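You operate a simulated robot arm through the tools that you are given. There is no shell and no other tool. Be economical: measure what you need, move in short steps, check, and stop when the job is done.

Carry out the task below with a simulated robot arm. There is one attempt and no reset: what you move stays moved.

## Task
Open the drawer with the red handle, put the brown holder in the inside of the drawer with the red handle and shut the handle again.

It is judged by the outcome, as a careful person would: the job done as asked, and still so three seconds after it is handed in. It fails if anything else is knocked over, pushed out of place, dropped, spilled or broken.

## Robot
A 6-joint arm with a two-finger parallel gripper, fixed in place. Base frame: the origin is at the foot of the arm, x ahead of it, y to its left, z up. Readings come in m, degrees, newtons and seconds.
With the tool pointing down near the work surface it reaches from about 0.24 to 0.64 m from the base axis. Its first joint turns from -66.0 to 66.0 degrees. Payload 2.7 kg.
The TCP is the grasp point between the finger pads, 0.023 m short of the fingertips. In the tool frame z runs along the fingers and y along their closing line. Largest opening 0.094 m; finger width 0.038, thickness 0.01; the body of the gripper, 0.054 by 0.096 m, starts 0.039 m behind the TCP.
Orientation is that of the tool frame in the base frame, as [roll, pitch, yaw] about the fixed x, y, z axes, in that order (R = Rz(yaw) Ry(pitch) Rx(roll)). With the fingers straight down and closing along the base's y, the tool's x points along the base's -x, its y along +y and its z along -z.

## Interface
- The arm moves only by the tool apply_moves. Its argument "steps" is a list of rows, each a list of 3 entries, a list of its own where there are three numbers: the shift along the tool's x, y, z in m, then the turn, a rotation vector about the tool's x, y, z in degrees, then the finger opening in m, from 0 to 0.094. In form: [[[x, y, z], [rx, ry, rz], gripper], ...]. A call has 1 to 10 rows; each row shifts and turns the commanded pose from where the row before left it, along the tool's axes as they then stand. Each row takes 0.2 s and may step no farther than 0.05 m and 8.6 degrees from the row before; otherwise, or with a gripper value out of range, the whole call is refused. Where a pose cannot be reached the arm comes as near as it can. A force on the tool above 40 N (or 10 N above the force at the start of the call, whichever is more), or a blocked arm, ends the call early, and 0.2 s more pass. The fingers move at their own pace (about 0.045 m/s each) and stop on an object; they squeeze with about 34 N. The grip force told is the motor's: it shows also when the fingers shut on nothing. Time passes only in rows, and 0.2 s behind the last, so rows that do not move let the fingers close. It gives the time, the measured TCP pose, the force on the tool (base axes), the opening and the grip force at its end, in the units of the frame above (readings bear some noise).
- Cameras (640 x 400 px; columns grow to the right, rows downward): "scene" is fixed at [0.0867, -0.4417, 1.4104]; the picture's right is [0.72, -0.70, 0.00], its down [-0.41, -0.43, -0.80] and it looks along [0.56, 0.58, -0.59] (base axes); focal length 282 px, centre (320, 200). "wrist" rides on the gripper at [-0.039, 0, -0.044] in the tool frame; the picture's right is [0.00, -1.00, 0.00], its down [0.97, 0.00, -0.24] and it looks along [0.24, 0.00, 0.97] (tool axes); focal length 218 px, centre (320, 200).
- get_image(camera): a new picture of that camera. The clock stands still meanwhile.
- probe_pixels(camera, pixels): for up to 12 pixels [column, row] of the newest picture of that camera ("zoom" is the newest enlarged one), the place [x, y, z] in the base frame of the surface seen there, good to about 0.003 m, but the place of the scene camera against the robot may be out by one fixed shift of up to 0.012 m in any direction. The clock stands still meanwhile.
- zoom(camera, box): a new picture of the part [left, top, right, bottom] of that camera's present view, enlarged. The clock stands still meanwhile.
- close_job(): hands the job in; it is judged then, once.

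Work in short steps. Measure before you move; look again where a grasp or a placing could have gone wrong, and mend it. You have 60 turns and 20 pictures in all, those below and enlarged ones among them. Open the gripper and draw the arm clear of the work before you hand the job in, unless the task says otherwise; then end with one line.

The tools are called as name(argument=value, ...) on one line, values as JSON. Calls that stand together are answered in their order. apply_moves: Moves the arm, as the interface text tells. Its arguments: {"type":"object","properties":{"steps":{"type":"array"}},"required":["steps"]} The other tools are called the same way: get_image (camera) takes a picture; probe_pixels (camera, pixels) gives the place of the surface under pixels of a picture; zoom (camera, box) takes an enlarged picture of a part of a camera's view; close_job () hands the job in.

At the start:

```text
t: 0.0
tcp_pos: [0.313, -0.1044, 1.1779]
orientation: [180.0, 0.0, -180.0]
contact_force: [-0.5, -0.8, -0.2]
finger_gap: 0.0942
grip_force: 0.1
```

scene: 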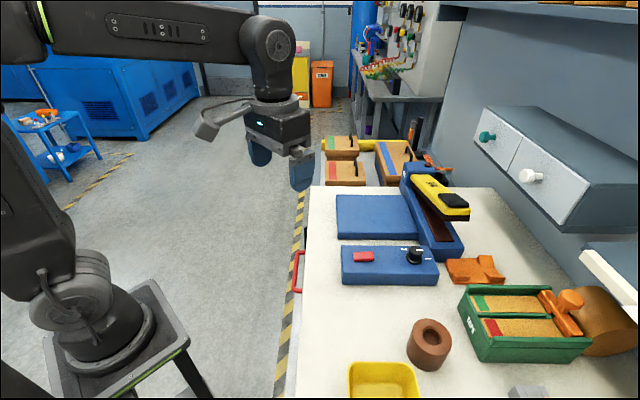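
wrist: 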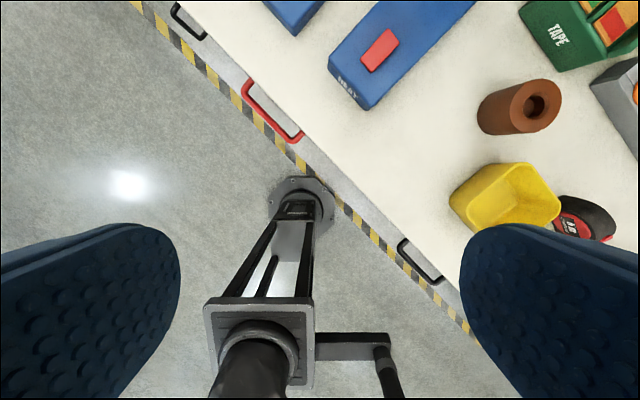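

The wrist view shows the red handle from about (245,85) to (300,138) on the bench front, with the brown holder around (520,107). I'll probe those and the bench edge.

probe_pixels(camera="wrist", pixels=[[245, 90], [268, 118], [294, 140], [249, 82], [301, 133], [270, 85], [330, 140], [535, 104], [510, 90], [525, 125], [490, 115], [220, 30]])

probe_pixels(camera="scene", pixels=[[294, 272], [302, 251], [299, 291], [431, 336], [412, 336], [449, 340], [430, 322], [430, 354], [425, 365], [310, 200], [300, 350], [306, 270]])

zoom(camera="wrist", box=[200, 40, 360, 200])

```text
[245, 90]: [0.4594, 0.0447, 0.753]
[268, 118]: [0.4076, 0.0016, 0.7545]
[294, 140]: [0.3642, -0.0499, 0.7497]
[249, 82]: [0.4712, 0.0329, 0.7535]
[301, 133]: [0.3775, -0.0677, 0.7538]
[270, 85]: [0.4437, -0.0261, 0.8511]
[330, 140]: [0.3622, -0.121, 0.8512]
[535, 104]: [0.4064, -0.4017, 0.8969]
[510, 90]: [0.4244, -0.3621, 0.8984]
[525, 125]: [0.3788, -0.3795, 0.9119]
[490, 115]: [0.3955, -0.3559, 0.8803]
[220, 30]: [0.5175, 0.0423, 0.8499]
```

```text
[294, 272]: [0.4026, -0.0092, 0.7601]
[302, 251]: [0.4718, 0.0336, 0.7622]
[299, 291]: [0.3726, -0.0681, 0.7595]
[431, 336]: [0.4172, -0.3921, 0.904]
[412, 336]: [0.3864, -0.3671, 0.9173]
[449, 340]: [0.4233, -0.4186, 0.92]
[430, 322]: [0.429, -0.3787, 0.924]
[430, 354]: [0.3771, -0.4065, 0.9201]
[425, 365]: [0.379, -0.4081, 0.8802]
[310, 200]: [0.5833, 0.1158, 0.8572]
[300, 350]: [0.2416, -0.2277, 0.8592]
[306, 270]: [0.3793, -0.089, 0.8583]
```

```text
2.50 times, centred on (280, 120) of wrist
```

zoom: 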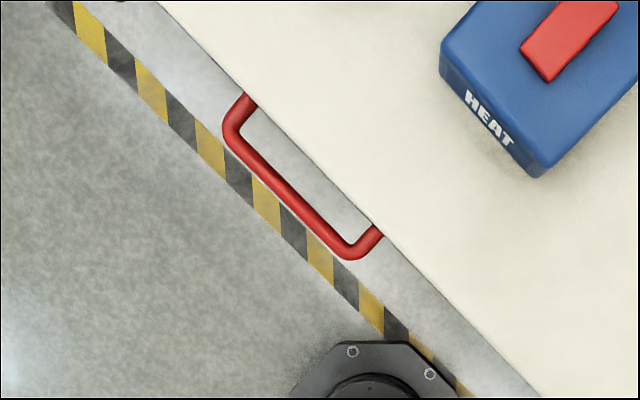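

The bench front runs at about 45° (along t=(0.707,0.707)), and the handle bar sits at z≈0.75, centred near (0.41,0.0). I'll check the brown objects up close to be sure which one is the holder.

zoom(camera="scene", box=[340, 230, 640, 400])

probe_pixels(camera="zoom", pixels=[[320, 180], [400, 240]])

```text
2.13 times, centred on (490, 315) of scene
```

zoom: 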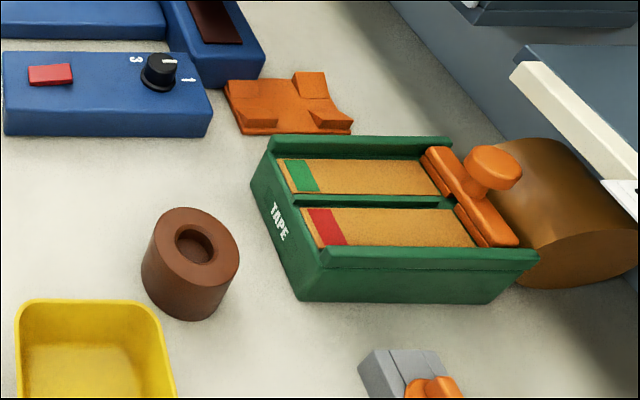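

```text
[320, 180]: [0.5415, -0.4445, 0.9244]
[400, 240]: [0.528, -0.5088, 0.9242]
```

The brown holder is the cup at scene (430,340). Next I turn the tool 45° so it lines up with the drawer front, and start moving outside and above the handle.

apply_moves(steps=[[[0, 0, 0], [0, 0, -7.5], 0.094], [[0, 0, 0], [0, 0, -7.5], 0.094], [[0, 0, 0], [0, 0, -7.5], 0.094], [[0, 0, 0], [0, 0, -7.5], 0.094], [[0, 0, 0], [0, 0, -7.5], 0.094], [[0, 0, 0], [0, 0, -7.5], 0.094], [[-0.0235, 0.0208, 0.02], [0, 0, 0], 0.094], [[-0.0235, 0.0208, 0.02], [0, 0, 0], 0.094], [[-0.0235, 0.0208, 0.02], [0, 0, 0], 0.094], [[-0.0235, 0.0208, 0.02], [0, 0, 0], 0.094]])

```text
t: 2.2
tcp_pos: [0.3208, 0.0201, 1.0978]
orientation: [-180.0, 0.1, -135.0]
contact_force: [0.1, 0.5, -0.2]
finger_gap: 0.0942
grip_force: 0.1
```

Pose is as commanded. Now I tilt the tool 60° so it points toward the drawer front, shifting along the bench to centre on the handle.

apply_moves(steps=[[[-0.006, 0, 0], [7.5, 0, 0], 0.094], [[-0.006, 0, 0], [7.5, 0, 0], 0.094], [[-0.006, 0, 0], [7.5, 0, 0], 0.094], [[-0.006, 0, 0], [7.5, 0, 0], 0.094], [[-0.006, 0, 0], [7.5, 0, 0], 0.094], [[-0.006, 0, 0], [7.5, 0, 0], 0.06], [[-0.006, 0, 0], [7.5, 0, 0], 0.06], [[-0.006, 0, 0], [7.5, 0, 0], 0.06]])

get_image(camera="wrist")

```text
t: 4.0
tcp_pos: [0.356, 0.0552, 1.0972]
orientation: [-120.0, 0.0, -135.0]
contact_force: [0.2, -1.1, -0.1]
finger_gap: 0.0601
grip_force: 0.1
```

```text
15 pictures are left
```

wrist: 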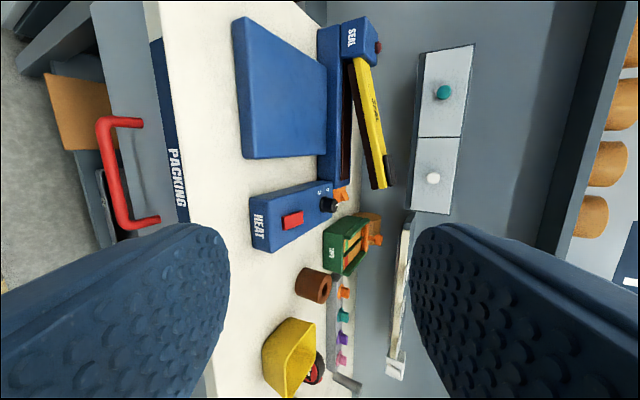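

The handle shows at (100–160, 117–228) and the drawer front panel beside it. I'll probe the bar, the front panel and its edges.

probe_pixels(camera="wrist", pixels=[[106, 150], [113, 185], [122, 215], [135, 122], [155, 220], [145, 160], [150, 195], [130, 60], [175, 130], [120, 40], [172, 40], [118, 160]])

zoom(camera="wrist", box=[0, 0, 240, 240])

```text
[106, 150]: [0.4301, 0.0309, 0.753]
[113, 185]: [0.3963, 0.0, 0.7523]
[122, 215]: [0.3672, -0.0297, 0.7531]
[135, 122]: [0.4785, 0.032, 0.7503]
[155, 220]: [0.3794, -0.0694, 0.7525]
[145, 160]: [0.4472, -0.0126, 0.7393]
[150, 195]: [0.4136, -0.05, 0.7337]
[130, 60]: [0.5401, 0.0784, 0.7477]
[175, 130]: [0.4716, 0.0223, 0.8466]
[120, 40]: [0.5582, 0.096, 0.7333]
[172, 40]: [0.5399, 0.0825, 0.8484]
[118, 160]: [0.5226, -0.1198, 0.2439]
```

```text
1.67 times, centred on (120, 120) of wrist
```

zoom: 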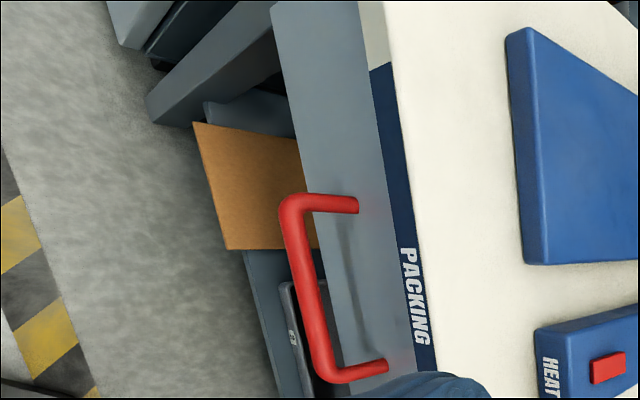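

Bar centre ≈ t 0.290, n −0.286, z 0.748, with the front panel about 40 mm behind it and clear. I lower straight down to the start of the approach.

apply_moves(steps=[[[0, 0.0379, 0.0219], [0, 0, 0], 0.044], [[0, 0.0379, 0.0219], [0, 0, 0], 0.044], [[0, 0.0379, 0.0219], [0, 0, 0], 0.044], [[0, 0.0379, 0.0219], [0, 0, 0], 0.044], [[0, 0.0379, 0.0219], [0, 0, 0], 0.044], [[0, 0.0379, 0.0219], [0, 0, 0], 0.044], [[0, 0.0379, 0.0219], [0, 0, 0], 0.044]])

get_image(camera="wrist")

```text
t: 5.6
tcp_pos: [0.356, 0.0546, 0.7899]
orientation: [-120.0, 0.1, -135.0]
contact_force: [0.1, 0.8, -0.3]
finger_gap: 0.0439
grip_force: 0.0
```

```text
13 pictures are left
```

wrist: 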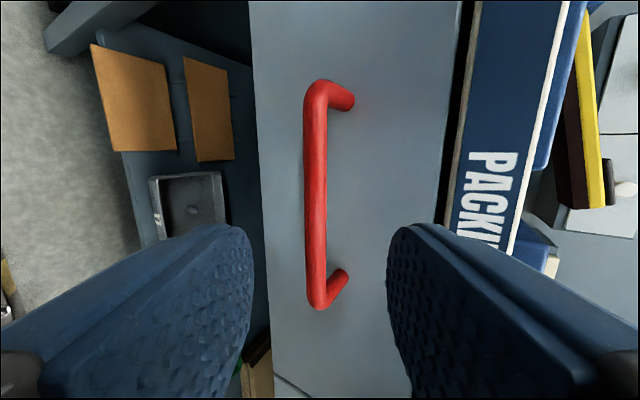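

The bar lies between the finger lines at column ~316. I'll check its place and the drawer's extents.

probe_pixels(camera="wrist", pixels=[[316, 110], [316, 190], [316, 280], [380, 150], [262, 150], [440, 150], [460, 120], [308, 190], [324, 190], [300, 395], [285, 383], [300, 5]])

```text
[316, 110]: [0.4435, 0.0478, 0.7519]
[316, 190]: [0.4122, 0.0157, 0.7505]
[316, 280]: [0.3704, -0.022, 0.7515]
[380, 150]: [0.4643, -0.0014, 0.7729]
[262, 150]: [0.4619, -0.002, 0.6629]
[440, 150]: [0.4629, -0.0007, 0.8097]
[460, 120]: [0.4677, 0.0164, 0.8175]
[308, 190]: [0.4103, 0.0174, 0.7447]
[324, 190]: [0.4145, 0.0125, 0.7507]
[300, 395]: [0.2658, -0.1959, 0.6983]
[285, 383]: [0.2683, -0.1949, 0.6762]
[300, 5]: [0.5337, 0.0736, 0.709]
```

The bar is where expected (z≈0.748, n≈−0.285) and the drawer front spans z 0.66–0.81. I advance along the tool axis and close on the bar.

apply_moves(steps=[[[0, 0, 0.027], [0, 0, 0], 0.044], [[0, 0, 0.027], [0, 0, 0], 0.044], [[0, 0, 0.026], [0, 0, 0], 0.044], [[0, 0, 0], [0, 0, 0], 0.02], [[0, 0, 0], [0, 0, 0], 0.0], [[0, 0, 0], [0, 0, 0], 0.0], [[0, 0, 0], [0, 0, 0], 0.0]])

```text
t: 7.2
tcp_pos: [0.4027, 0.0058, 0.7481]
orientation: [-120.3, 0.0, -135.1]
contact_force: [0.2, 4.7, -30.9]
finger_gap: 0.0133
grip_force: 44.3
```

The bar is gripped (gap 13 mm), with a 31 N vertical load from a 3 mm offset. I'll relieve that offset and begin pulling outward.

apply_moves(steps=[[[0, 0.003, 0.001], [0, 0, 0], 0.0], [[0, 0.005, -0.00866], [0, 0, 0], 0.0], [[0, 0.0075, -0.013], [0, 0, 0], 0.0], [[0, 0.0075, -0.013], [0, 0, 0], 0.0]])

```text
t: 8.2
tcp_pos: [0.3764, 0.0343, 0.7482]
orientation: [-119.9, 0.1, -135.1]
contact_force: [-4.5, -6.8, 9.9]
finger_gap: 0.0134
grip_force: 44.6
```

The drawer is following (about 39 mm so far). I keep pulling straight out.

apply_moves(steps=[[[0, 0.009, -0.01645], [0, 0, 0], 0.0], [[0, 0.01, -0.0173], [0, 0, 0], 0.0], [[0, 0.01, -0.0173], [0, 0, 0], 0.0], [[0, 0.01, -0.0173], [0, 0, 0], 0.0], [[0, 0.01, -0.0173], [0, 0, 0], 0.0], [[0, 0.01, -0.0173], [0, 0, 0], 0.0]])

get_image(camera="scene")

```text
t: 9.6
tcp_pos: [0.29, 0.1192, 0.7482]
orientation: [-119.9, 0.1, -135.0]
contact_force: [-9.3, -12.3, 14.5]
finger_gap: 0.014
grip_force: 44.9
```

```text
12 pictures are left
```

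scene: 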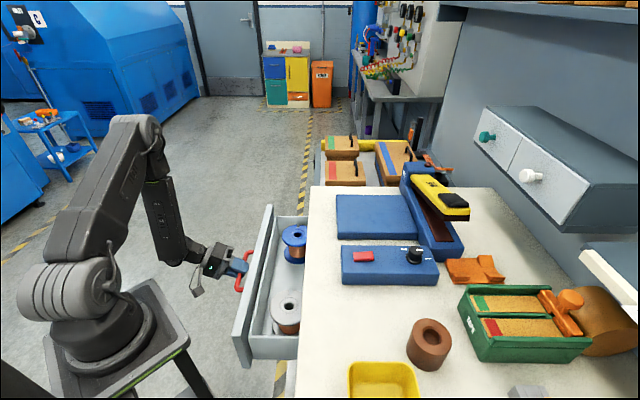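

The drawer is open about 160 mm and holds two spools (blue at (294,240), grey at (286,310)), with free floor between them. I'll measure the interior.

zoom(camera="scene", box=[200, 190, 360, 380])

probe_pixels(camera="scene", pixels=[[265, 240], [257, 300], [275, 275], [293, 275], [278, 325], [287, 303], [292, 235], [292, 250], [270, 340], [285, 222], [262, 285], [285, 285]])

```text
2.11 times, centred on (280, 285) of scene
```

zoom: 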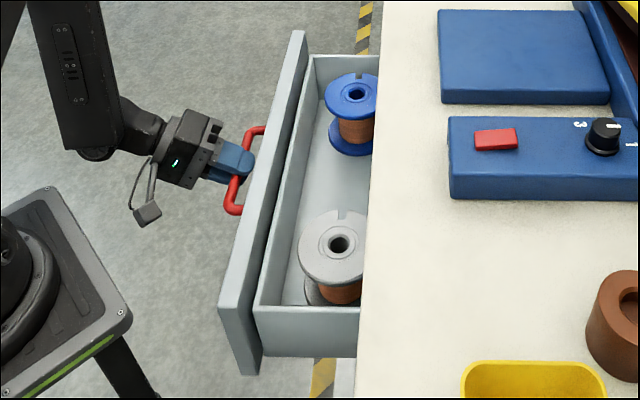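

```text
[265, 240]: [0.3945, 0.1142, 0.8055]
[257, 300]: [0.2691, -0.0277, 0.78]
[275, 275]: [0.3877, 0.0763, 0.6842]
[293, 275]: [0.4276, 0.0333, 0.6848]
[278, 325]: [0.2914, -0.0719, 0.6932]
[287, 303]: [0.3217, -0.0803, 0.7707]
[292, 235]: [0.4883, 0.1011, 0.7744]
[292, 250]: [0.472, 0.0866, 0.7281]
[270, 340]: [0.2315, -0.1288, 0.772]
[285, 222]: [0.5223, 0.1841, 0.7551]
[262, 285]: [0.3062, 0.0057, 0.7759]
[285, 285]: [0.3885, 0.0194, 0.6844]
```

There's free floor between the spools: t≈0.215–0.375, floor z≈0.677, front inner wall n≈−0.215 and the bench edge at −0.318. I'll pull another 30 mm for more room.

apply_moves(steps=[[[0, 0.0075, -0.013], [0, 0, 0], 0.0], [[0, 0.0075, -0.013], [0, 0, 0], 0.0], [[0, 0, 0], [0, 0, 0], 0.0]])

```text
t: 10.4
tcp_pos: [0.2693, 0.1398, 0.7477]
orientation: [-119.9, 0.0, -135.2]
contact_force: [-12.1, -12.7, 13.9]
finger_gap: 0.0136
grip_force: 44.6
```

The drawer is now open about 190 mm. I release the bar and back the fingers off along the tool axis.

apply_moves(steps=[[[0, 0, 0], [0, 0, 0], 0.045], [[0, 0, 0], [0, 0, 0], 0.045], [[0, 0, 0], [0, 0, 0], 0.045], [[0, 0, -0.02], [0, 0, 0], 0.045], [[0, 0, -0.025], [0, 0, 0], 0.045], [[0, 0, -0.025], [0, 0, 0], 0.045]])

```text
t: 11.8
tcp_pos: [0.2532, 0.1662, 0.7816]
orientation: [-120.0, 0.0, -135.0]
contact_force: [0.0, -0.9, -0.5]
finger_gap: 0.0451
grip_force: 0.1
out of reach, approached as far as the arm can: row 5, 6
```

The fingers are clear of the bar (it is about 43 mm ahead of the TCP), although the last rows ran to the reach limit. I now go straight up.

apply_moves(steps=[[[0, -0.0346, -0.02], [0, 0, 0], 0.045], [[0, -0.0346, -0.02], [0, 0, 0], 0.06], [[0, -0.0346, -0.02], [0, 0, 0], 0.094], [[0, -0.0346, -0.02], [0, 0, 0], 0.094], [[0, -0.0346, -0.02], [0, 0, 0], 0.094], [[0, -0.0346, -0.02], [0, 0, 0], 0.094], [[0, -0.0346, -0.02], [0, 0, 0], 0.094]])

```text
t: 13.4
tcp_pos: [0.2668, 0.1606, 1.0607]
orientation: [-120.1, -0.1, -135.0]
contact_force: [0.8, -0.7, -1.1]
finger_gap: 0.094
grip_force: 0.0
out of reach, approached as far as the arm can: row 2, 4, 6
```

Above the drawer now. I bring the tool back to vertical while moving inward over the bench toward the holder.

apply_moves(steps=[[[0.015, -0.015, 0.026], [-7.5, 0, 0], 0.094], [[0.015, -0.0183, 0.0238], [-7.5, 0, 0], 0.094], [[0.015, -0.0212, 0.0212], [-7.5, 0, 0], 0.094], [[0.015, -0.0238, 0.0183], [-7.5, 0, 0], 0.094], [[0.015, -0.026, 0.015], [-7.5, 0, 0], 0.094], [[0.015, -0.0277, 0.0115], [-7.5, 0, 0], 0.094], [[0.015, -0.029, 0.0078], [-7.5, 0, 0], 0.094], [[0.015, -0.0297, 0.0039], [-7.5, 0, 0], 0.094]])

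```text
t: 15.2
tcp_pos: [0.3486, -0.0937, 1.0612]
orientation: [180.0, 0.0, -135.0]
contact_force: [-0.1, -0.3, -0.5]
finger_gap: 0.0939
grip_force: 0.0
```

Tool is vertical. I rotate the wrist 90° so the fingers close along the bench front direction, to suit the placing between the spools.

apply_moves(steps=[[[0, 0, 0], [0, 0, 8.5], 0.094], [[0, 0, 0], [0, 0, 8.5], 0.094], [[0, 0, 0], [0, 0, 8.5], 0.094], [[0, 0, 0], [0, 0, 8.5], 0.094], [[0, 0, 0], [0, 0, 8.5], 0.094], [[0, 0, 0], [0, 0, 8.5], 0.094], [[0, 0, 0], [0, 0, 8.5], 0.094], [[0, 0, 0], [0, 0, 8.5], 0.094], [[0, 0, 0], [0, 0, 8.5], 0.094], [[0, 0, 0], [0, 0, 8.5], 0.094]])

apply_moves(steps=[[[0, 0, 0], [0, 0, 5], 0.094], [[-0.038, -0.0285, 0], [0, 0, 0], 0.094], [[-0.038, -0.0285, 0], [0, 0, 0], 0.094], [[-0.038, -0.0285, 0], [0, 0, 0], 0.094], [[-0.038, -0.0285, 0], [0, 0, 0], 0.094], [[-0.038, -0.0285, 0], [0, 0, 0], 0.094], [[-0.038, -0.0285, 0], [0, 0, 0], 0.094]])

get_image(camera="wrist")

```text
t: 17.4
tcp_pos: [0.349, -0.0931, 1.0607]
orientation: [-180.0, 0.0, 139.8]
contact_force: [-0.9, 0.5, -0.3]
finger_gap: 0.0942
grip_force: 0.1
```

```text
t: 19.0
tcp_pos: [0.3894, -0.3759, 1.0615]
orientation: [-180.0, 0.0, 135.0]
contact_force: [0.2, -0.2, 0.1]
finger_gap: 0.0939
grip_force: 0.0
```

```text
10 pictures are left
```

wrist: 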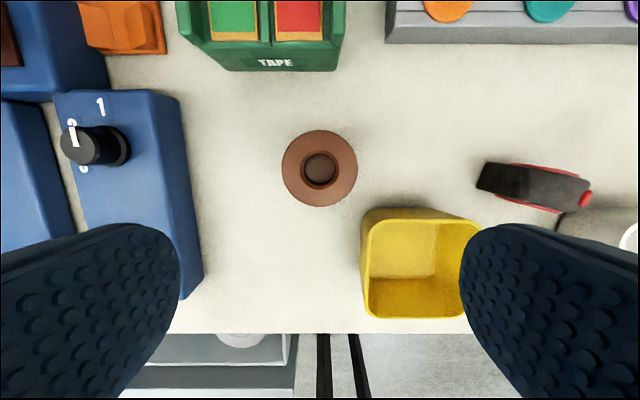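

The holder is at (320,168), with the yellow bin close by at lower right (365,212). I'll probe the cup rim, bin corner and bench.

probe_pixels(camera="wrist", pixels=[[286, 160], [352, 160], [320, 135], [320, 196], [290, 185], [345, 190], [366, 222], [375, 210], [440, 212], [363, 300], [320, 168], [400, 168]])

zoom(camera="wrist", box=[260, 110, 420, 240])

```text
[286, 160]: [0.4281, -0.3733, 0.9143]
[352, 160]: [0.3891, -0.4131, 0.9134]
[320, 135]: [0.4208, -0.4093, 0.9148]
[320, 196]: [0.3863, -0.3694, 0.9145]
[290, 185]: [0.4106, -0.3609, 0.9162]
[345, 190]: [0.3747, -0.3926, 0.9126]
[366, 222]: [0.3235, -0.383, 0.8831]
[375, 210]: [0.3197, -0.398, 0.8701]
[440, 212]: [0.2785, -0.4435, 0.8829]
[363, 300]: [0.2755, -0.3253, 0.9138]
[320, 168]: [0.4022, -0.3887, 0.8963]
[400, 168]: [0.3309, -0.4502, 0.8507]
```

```text
3.08 times, centred on (340, 175) of wrist
```

zoom: 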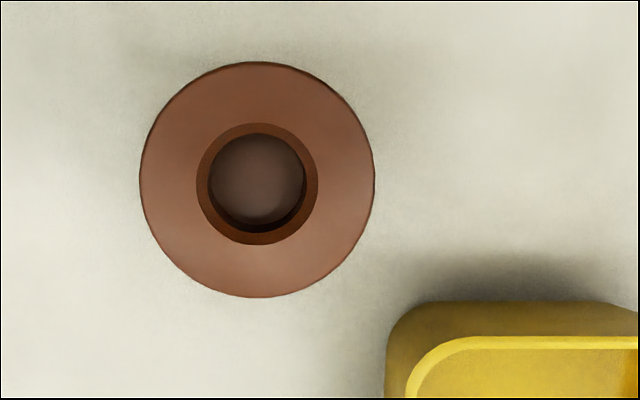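

Cup centre is at t≈0.0105, n≈−0.558, top z 0.914, diameter ≈65 mm. The open fingers clear the bin by about 30 mm, so I shift 17 mm and descend.

apply_moves(steps=[[[-0.017, 0.001, 0], [0, 0, 0], 0.094], [[0, 0, 0.04], [0, 0, 0], 0.094], [[0, 0, 0.04], [0, 0, 0], 0.094], [[0, 0, 0.04], [0, 0, 0], 0.094], [[0, 0, 0.025], [0, 0, 0], 0.094], [[0, 0, 0.0195], [0, 0, 0], 0.094], [[0, 0, 0], [0, 0, 0], 0.06], [[0, 0, 0], [0, 0, 0], 0.05], [[0, 0, 0], [0, 0, 0], 0.05], [[0, 0, 0], [0, 0, 0], 0.05]])

```text
t: 21.2
tcp_pos: [0.4005, -0.3879, 0.8973]
orientation: [-179.9, 0.0, 135.0]
contact_force: [-0.8, 0.1, 0.2]
finger_gap: 0.0673
grip_force: 34.6
```

The holder is gripped (67 mm). A box hanging on the gripper's +x side would hit the drawer front or bench in this orientation, so I'll lift and then rotate back so it hangs along the drawer's length.

apply_moves(steps=[[[0, 0, -0.02], [0, 0, 0], 0.05], [[0, 0, -0.035], [0, 0, 0], 0.05], [[0, 0, -0.04], [0, 0, 0], 0.05], [[0, 0, -0.04], [0, 0, 0], 0.05], [[0, 0, -0.03], [0, 0, 0], 0.05], [[0.033, 0.024, 0], [0, 0, 0], 0.05], [[0.033, 0.024, 0], [0, 0, 0], 0.05], [[0.033, 0.024, 0], [0, 0, 0], 0.05], [[0.033, 0.024, 0], [0, 0, 0], 0.05], [[0.033, 0.024, 0], [0, 0, 0], 0.05]])

apply_moves(steps=[[[0, 0, 0], [0, 0, -8.5], 0.05], [[0, 0, 0], [0, 0, -8.5], 0.05], [[0, 0, 0], [0, 0, -8.5], 0.05], [[0, 0, 0], [0, 0, -8.5], 0.05], [[0, 0, 0], [0, 0, -8.5], 0.05], [[0, 0, 0], [0, 0, -8.5], 0.05], [[0, 0, 0], [0, 0, -8.5], 0.05], [[0, 0, 0], [0, 0, -8.5], 0.05], [[0, 0, 0], [0, 0, -8.5], 0.05], [[0, 0, 0], [0, 0, -8.5], 0.05]])

```text
t: 23.4
tcp_pos: [0.3702, -0.1844, 1.0618]
orientation: [180.0, -0.1, 134.9]
contact_force: [0.2, -0.1, -2.5]
finger_gap: 0.0675
grip_force: 33.8
```

```text
t: 25.6
tcp_pos: [0.3704, -0.1859, 1.0619]
orientation: [180.0, 0.0, -139.8]
contact_force: [-0.4, -0.4, -1.8]
finger_gap: 0.0674
grip_force: 34.3
```

The holder is still held. I finish the turn and travel over the open drawer, then look.

apply_moves(steps=[[[0, 0, 0], [0, 0, -4.9], 0.05], [[-0.0329, 0.0287, 0], [0, 0, 0], 0.05], [[-0.0329, 0.0287, 0], [0, 0, 0], 0.05], [[-0.0329, 0.0287, 0], [0, 0, 0], 0.05], [[-0.0329, 0.0287, 0], [0, 0, 0], 0.05], [[-0.0329, 0.0287, 0], [0, 0, 0], 0.05]])

get_image(camera="wrist")

get_image(camera="scene")

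```text
t: 27.0
tcp_pos: [0.3852, 0.0322, 1.0619]
orientation: [-180.0, 0.0, -135.1]
contact_force: [-0.2, 0.8, -2.0]
finger_gap: 0.0674
grip_force: 34.2
```

```text
8 pictures are left
```

wrist: 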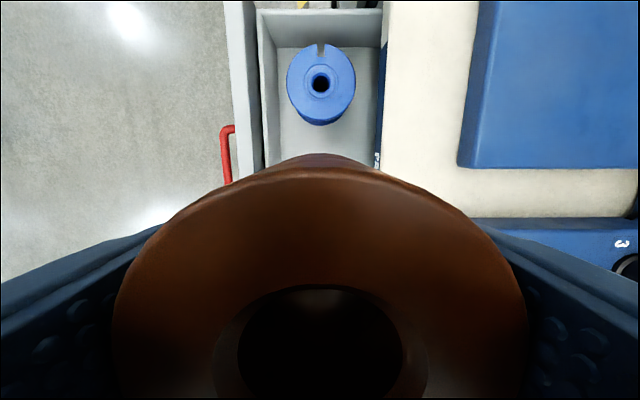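

```text
7 pictures are left
```

scene: 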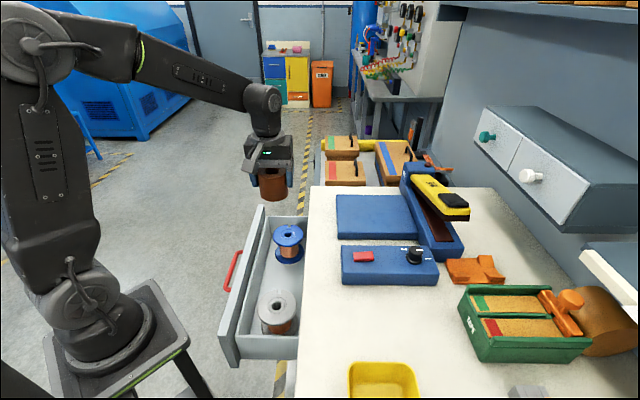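

The holder hangs above the drawer with both spools in view (wrist: blue at (320,85); scene: grey at (278,312)). I'll probe the walls, spool edges and bench edge.

probe_pixels(camera="wrist", pixels=[[240, 100], [252, 100], [262, 100], [285, 140], [376, 100], [383, 100], [395, 130], [320, 122], [300, 140], [295, 85], [348, 85], [232, 150]])

probe_pixels(camera="scene", pixels=[[278, 293], [262, 305], [294, 300], [278, 320], [275, 270], [290, 262], [289, 245], [277, 240], [265, 270], [249, 270], [254, 270], [290, 275]])

```text
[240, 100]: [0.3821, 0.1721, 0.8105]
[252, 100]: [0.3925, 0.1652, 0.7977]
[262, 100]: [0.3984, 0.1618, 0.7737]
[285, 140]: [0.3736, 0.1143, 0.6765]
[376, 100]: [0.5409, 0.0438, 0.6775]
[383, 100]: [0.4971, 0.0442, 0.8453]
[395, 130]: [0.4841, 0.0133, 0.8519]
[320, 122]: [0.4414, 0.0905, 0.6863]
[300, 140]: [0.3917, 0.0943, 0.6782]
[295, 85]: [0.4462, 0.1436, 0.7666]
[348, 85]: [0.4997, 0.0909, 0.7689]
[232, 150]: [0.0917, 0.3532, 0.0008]
```

```text
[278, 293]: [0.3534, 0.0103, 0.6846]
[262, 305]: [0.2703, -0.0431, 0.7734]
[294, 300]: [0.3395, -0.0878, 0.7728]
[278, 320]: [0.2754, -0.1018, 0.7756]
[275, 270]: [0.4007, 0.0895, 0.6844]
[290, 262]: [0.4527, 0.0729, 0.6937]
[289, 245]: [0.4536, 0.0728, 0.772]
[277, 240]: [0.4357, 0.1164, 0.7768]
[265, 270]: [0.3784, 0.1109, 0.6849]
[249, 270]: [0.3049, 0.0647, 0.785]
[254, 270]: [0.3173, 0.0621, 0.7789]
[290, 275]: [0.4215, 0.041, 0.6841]
```

Free space is n −0.178…−0.320 and t about 0.21…0.37, and the holder is centred at (t 0.295, n −0.250). I descend most of the way vertically.

apply_moves(steps=[[[0, 0, 0.045], [0, 0, 0], 0.05], [[0, 0, 0.045], [0, 0, 0], 0.05], [[0, 0, 0.045], [0, 0, 0], 0.05], [[0, 0, 0.045], [0, 0, 0], 0.05], [[0, 0, 0.04], [0, 0, 0], 0.05], [[0, 0, 0.03], [0, 0, 0], 0.05], [[0, 0, 0.03], [0, 0, 0], 0.05]])

zoom(camera="scene", box=[180, 170, 360, 370])

```text
t: 28.6
tcp_pos: [0.3838, 0.0319, 0.7824]
orientation: [179.9, 0.0, -135.0]
contact_force: [-0.4, -0.1, -2.8]
finger_gap: 0.0675
grip_force: 33.8
```

```text
2.00 times, centred on (270, 270) of scene
```

zoom: 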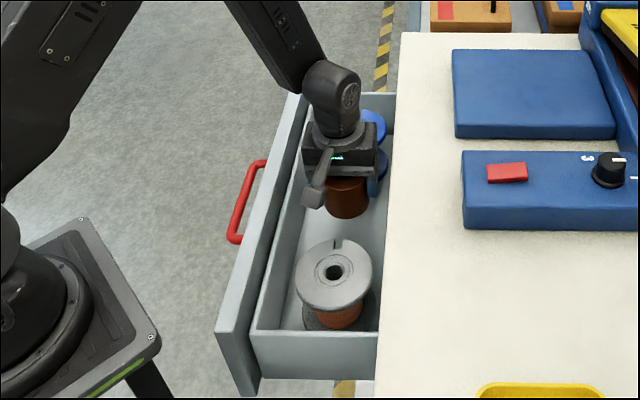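

The descent is clean so far. I'll probe the hanging box at (313,195), the spool top at (335,245) and the body corners before the last 57 mm.

probe_pixels(camera="zoom", pixels=[[313, 190], [312, 205], [303, 197], [324, 200], [320, 183], [334, 242], [300, 290], [370, 275], [310, 170], [370, 165], [285, 215], [300, 215]])

```text
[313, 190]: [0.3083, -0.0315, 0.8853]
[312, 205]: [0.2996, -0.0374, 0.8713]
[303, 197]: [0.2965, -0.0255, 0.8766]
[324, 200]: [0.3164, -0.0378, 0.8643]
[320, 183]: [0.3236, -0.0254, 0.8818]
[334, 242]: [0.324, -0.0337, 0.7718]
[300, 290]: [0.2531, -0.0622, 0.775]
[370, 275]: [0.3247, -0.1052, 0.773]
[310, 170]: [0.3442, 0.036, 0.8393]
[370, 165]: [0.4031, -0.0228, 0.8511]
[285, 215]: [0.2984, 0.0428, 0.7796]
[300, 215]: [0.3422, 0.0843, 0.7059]
```

Box bottom is at about 0.855, so it ends about 0.798, clearing the spool top (0.765) by 30 mm. I lower gently to the floor.

apply_moves(steps=[[[0, 0, 0.025], [0, 0, 0], 0.05], [[0, 0, 0.02], [0, 0, 0], 0.05], [[0, 0, 0.008], [0, 0, 0], 0.05], [[0, 0, 0.002], [0, 0, 0], 0.05]])

```text
t: 29.6
tcp_pos: [0.3848, 0.0318, 0.7274]
orientation: [-180.0, 0.0, -135.2]
contact_force: [0.3, -0.3, -1.7]
finger_gap: 0.0675
grip_force: 34.2
```

The bottom should be about 3 mm above the floor with no contact yet, so I creep down.

apply_moves(steps=[[[0, 0, 0.0015], [0, 0, 0], 0.05], [[0, 0, 0.001], [0, 0, 0], 0.05], [[0, 0, 0], [0, 0, 0], 0.05]])

```text
t: 30.4
tcp_pos: [0.3859, 0.0317, 0.725]
orientation: [-179.9, 0.0, -135.0]
contact_force: [0.1, 0.6, -3.3]
finger_gap: 0.0674
grip_force: 33.8
```

apply_moves(steps=[[[0, 0, 0.001], [0, 0, 0], 0.05], [[0, 0, 0.001], [0, 0, 0], 0.05], [[0, 0, 0], [0, 0, 0], 0.05]])

```text
t: 31.2
tcp_pos: [0.3854, 0.032, 0.7225]
orientation: [179.9, 0.0, -135.1]
contact_force: [0.4, 0.6, -1.4]
finger_gap: 0.0672
grip_force: 33.3
```

Still no contact force, so I continue down in 1 mm steps.

apply_moves(steps=[[[0, 0, 0.001], [0, 0, 0], 0.05], [[0, 0, 0.001], [0, 0, 0], 0.05], [[0, 0, 0], [0, 0, 0], 0.05]])

```text
t: 32.0
tcp_pos: [0.3867, 0.0318, 0.7217]
orientation: [-179.9, 0.1, -135.0]
contact_force: [-1.5, -1.3, 23.7]
finger_gap: 0.0673
grip_force: 33.7
```

Contact (24 N up), so the holder is on the drawer floor. I open only to 84 mm to stay clear of the walls, then rise.

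apply_moves(steps=[[[0, 0, -0.001], [0, 0, 0], 0.074], [[0, 0, 0], [0, 0, 0], 0.084], [[0, 0, 0], [0, 0, 0], 0.084], [[0, 0, -0.02], [0, 0, 0], 0.084], [[0, 0, -0.03], [0, 0, 0], 0.084], [[0, 0, -0.045], [0, 0, 0], 0.084], [[0, 0, -0.045], [0, 0, 0], 0.084], [[0, 0, -0.045], [0, 0, 0], 0.084], [[0, 0, -0.045], [0, 0, 0], 0.084], [[0, 0, -0.045], [0, 0, 0], 0.084]])

get_image(camera="wrist")

```text
t: 34.2
tcp_pos: [0.3839, 0.0321, 0.997]
orientation: [179.9, -0.1, -135.2]
contact_force: [-0.1, -0.5, -0.1]
finger_gap: 0.0842
grip_force: 0.0
```

```text
5 pictures are left
```

wrist: 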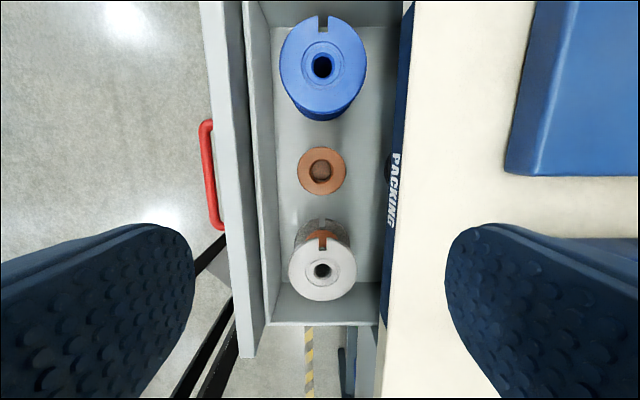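

The holder stands on the drawer floor at (321,170) between the undisturbed spools. Next I close the fingers and tilt again outside the drawer front, ready to push it shut.

apply_moves(steps=[[[0, 0, -0.035], [0, 0, 0], 0.0], [[0, 0, -0.03], [0, 0, 0], 0.0], [[0, 0.0206, 0], [7.5, 0, 0], 0.0], [[0, 0.0204, -0.0027], [7.5, 0, 0], 0.0], [[0, 0.0199, -0.0053], [7.5, 0, 0], 0.0], [[0, 0.019, -0.0079], [7.5, 0, 0], 0.0], [[0, 0.0178, -0.0103], [7.5, 0, 0], 0.0], [[0, 0.0163, -0.0125], [7.5, 0, 0], 0.0], [[0, 0.0146, -0.0146], [7.5, 0, 0], 0.0], [[0, 0.0125, -0.0163], [7.5, 0, 0], 0.0]])

```text
t: 36.4
tcp_pos: [0.2697, 0.1487, 1.0621]
orientation: [-120.0, 0.1, -135.0]
contact_force: [0.7, 0.3, -0.5]
finger_gap: 0.0001
grip_force: 34.1
```

Now I descend in front of the panel to z≈0.787, above the handle bar (top 0.754).

apply_moves(steps=[[[0, 0.034, 0.01964], [0, 0, 0], 0.0], [[0, 0.034, 0.01964], [0, 0, 0], 0.0], [[0, 0.034, 0.01964], [0, 0, 0], 0.0], [[0, 0.034, 0.01964], [0, 0, 0], 0.0], [[0, 0.034, 0.01964], [0, 0, 0], 0.0], [[0, 0.034, 0.01964], [0, 0, 0], 0.0], [[0, 0.034, 0.01964], [0, 0, 0], 0.0]])

get_image(camera="wrist")

```text
t: 38.0
tcp_pos: [0.2692, 0.1488, 0.7858]
orientation: [-120.1, 0.1, -135.2]
contact_force: [0.7, 0.4, 0.7]
finger_gap: 0.0
grip_force: 33.9
```

```text
4 pictures are left
```

wrist: 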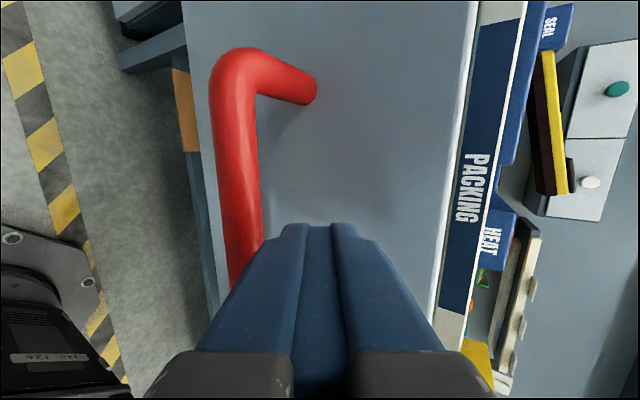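

The fingertips face the panel above the bar. I push straight inward in small rows.

apply_moves(steps=[[[0, -0.006, 0.0104], [0, 0, 0], 0.0], [[0, -0.005, 0.00866], [0, 0, 0], 0.0], [[0, -0.005, 0.00866], [0, 0, 0], 0.0], [[0, -0.0075, 0.013], [0, 0, 0], 0.0], [[0, -0.0075, 0.013], [0, 0, 0], 0.0], [[0, -0.0075, 0.013], [0, 0, 0], 0.0], [[0, -0.0075, 0.013], [0, 0, 0], 0.0], [[0, -0.0075, 0.013], [0, 0, 0], 0.0], [[0, -0.0075, 0.013], [0, 0, 0], 0.0]])

```text
t: 40.0
tcp_pos: [0.3558, 0.063, 0.7861]
orientation: [-120.0, 0.0, -135.1]
contact_force: [-1.0, -0.6, -0.6]
finger_gap: 0.0
grip_force: 34.2
```

TCP is at n=−0.207 with little resistance. I keep pushing for most of the remaining ~97 mm.

apply_moves(steps=[[[0, -0.0075, 0.013], [0, 0, 0], 0.0], [[0, -0.0075, 0.013], [0, 0, 0], 0.0], [[0, -0.0075, 0.013], [0, 0, 0], 0.0], [[0, -0.0075, 0.013], [0, 0, 0], 0.0], [[0, -0.0075, 0.013], [0, 0, 0], 0.0], [[0, -0.005, 0.00866], [0, 0, 0], 0.0]])

get_image(camera="scene")

```text
t: 41.4
tcp_pos: [0.4135, 0.0015, 0.7866]
orientation: [-120.0, 0.0, -135.1]
contact_force: [-0.3, 0.3, 0.0]
finger_gap: 0.0001
grip_force: 34.3
```

```text
3 pictures are left
```

scene: 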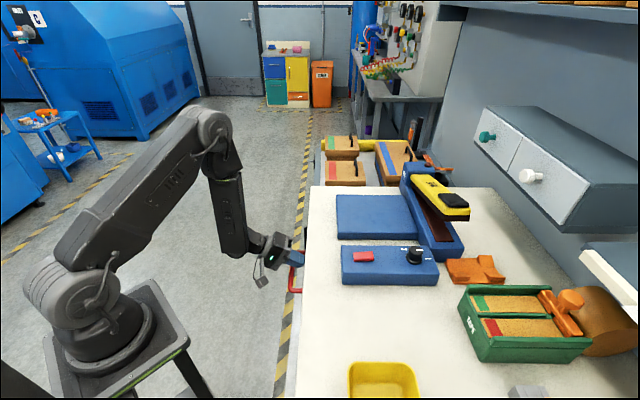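

The drawer is nearly shut (TCP n=−0.291, force ≈ 0). I creep in until it meets the stop.

apply_moves(steps=[[[0, -0.002, 0.00346], [0, 0, 0], 0.0], [[0, -0.002, 0.00346], [0, 0, 0], 0.0], [[0, -0.0015, 0.0026], [0, 0, 0], 0.0], [[0, -0.001, 0.00173], [0, 0, 0], 0.0], [[0, -0.001, 0.00173], [0, 0, 0], 0.0]])

```text
t: 42.6
tcp_pos: [0.4236, -0.0068, 0.7864]
orientation: [-120.1, -0.3, -134.8]
contact_force: [-10.8, 8.8, 8.4]
finger_gap: 0.0003
grip_force: 33.6
stopped in row 5: the force on the tool passed its limit (the readings are from after the stop); the commanded pose is now the measured one
```

The stop is met at n=−0.304, exactly the predicted shut position. I back off along the outward normal and look at the handle.

apply_moves(steps=[[[0, 0.005, -0.00866], [0, 0, 0], 0.0], [[0, 0.01, -0.0173], [0, 0, 0], 0.0], [[0, 0.0125, -0.0217], [0, 0, 0], 0.0], [[0, 0.0125, -0.0217], [0, 0, 0], 0.03], [[0, 0.0125, -0.0217], [0, 0, 0], 0.06], [[0, -0.0346, -0.02], [0, 0, 0], 0.09], [[0, -0.0346, -0.02], [0, 0, 0], 0.09], [[0, -0.0346, -0.02], [0, 0, 0], 0.09]])

get_image(camera="wrist")

probe_pixels(camera="wrist", pixels=[[280, 100], [280, 150], [260, 60], [240, 120], [260, 180], [300, 120]])

```text
t: 44.4
tcp_pos: [0.3505, 0.0668, 0.9073]
orientation: [-120.2, -0.3, -134.7]
contact_force: [-0.6, 0.4, 0.4]
finger_gap: 0.0899
grip_force: 0.0
```

```text
2 pictures are left
```

wrist: 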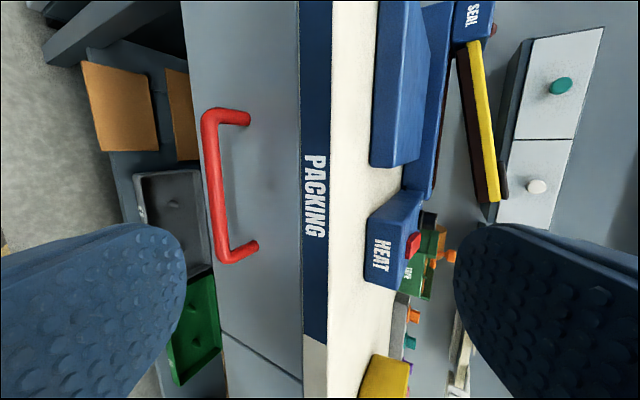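

```text
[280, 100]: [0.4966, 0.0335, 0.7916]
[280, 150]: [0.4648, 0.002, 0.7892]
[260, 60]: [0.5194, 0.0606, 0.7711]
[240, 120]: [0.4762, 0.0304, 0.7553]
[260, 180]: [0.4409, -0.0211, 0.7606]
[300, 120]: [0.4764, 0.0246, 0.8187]
```

The panel is back at n≈−0.327, the same as at the start, so the drawer is shut. I raise the arm clear and hand in.

apply_moves(steps=[[[0, -0.0346, -0.02], [0, 0, 0], 0.09], [[0, -0.0346, -0.02], [0, 0, 0], 0.09], [[0, -0.0346, -0.02], [0, 0, 0], 0.09], [[0, -0.0346, -0.02], [0, 0, 0], 0.09]])

get_image(camera="scene")

```text
t: 45.4
tcp_pos: [0.3503, 0.068, 1.0668]
orientation: [-120.3, -0.4, -134.8]
contact_force: [0.2, -0.4, 0.6]
finger_gap: 0.09
grip_force: 0.1
```

```text
1 pictures are left
```

scene: 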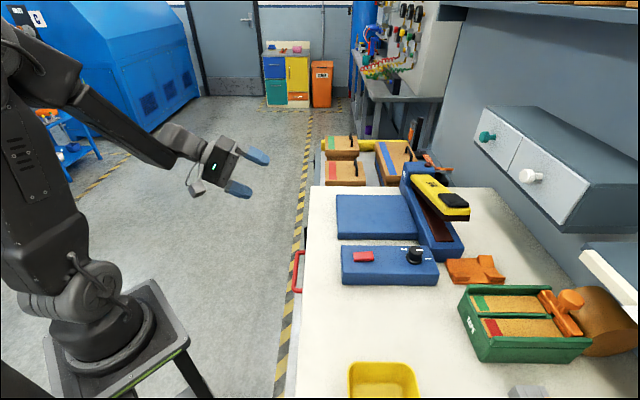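

The scene shows the drawer shut (handle back at (298,272)), the other objects unmoved and the arm clear with the gripper open. I hand the job in.

close_job()

```text
The job is handed in.
```

The brown holder is standing inside the red-handled drawer between the two spools, the drawer is shut again, and nothing else on the bench appears to have moved.
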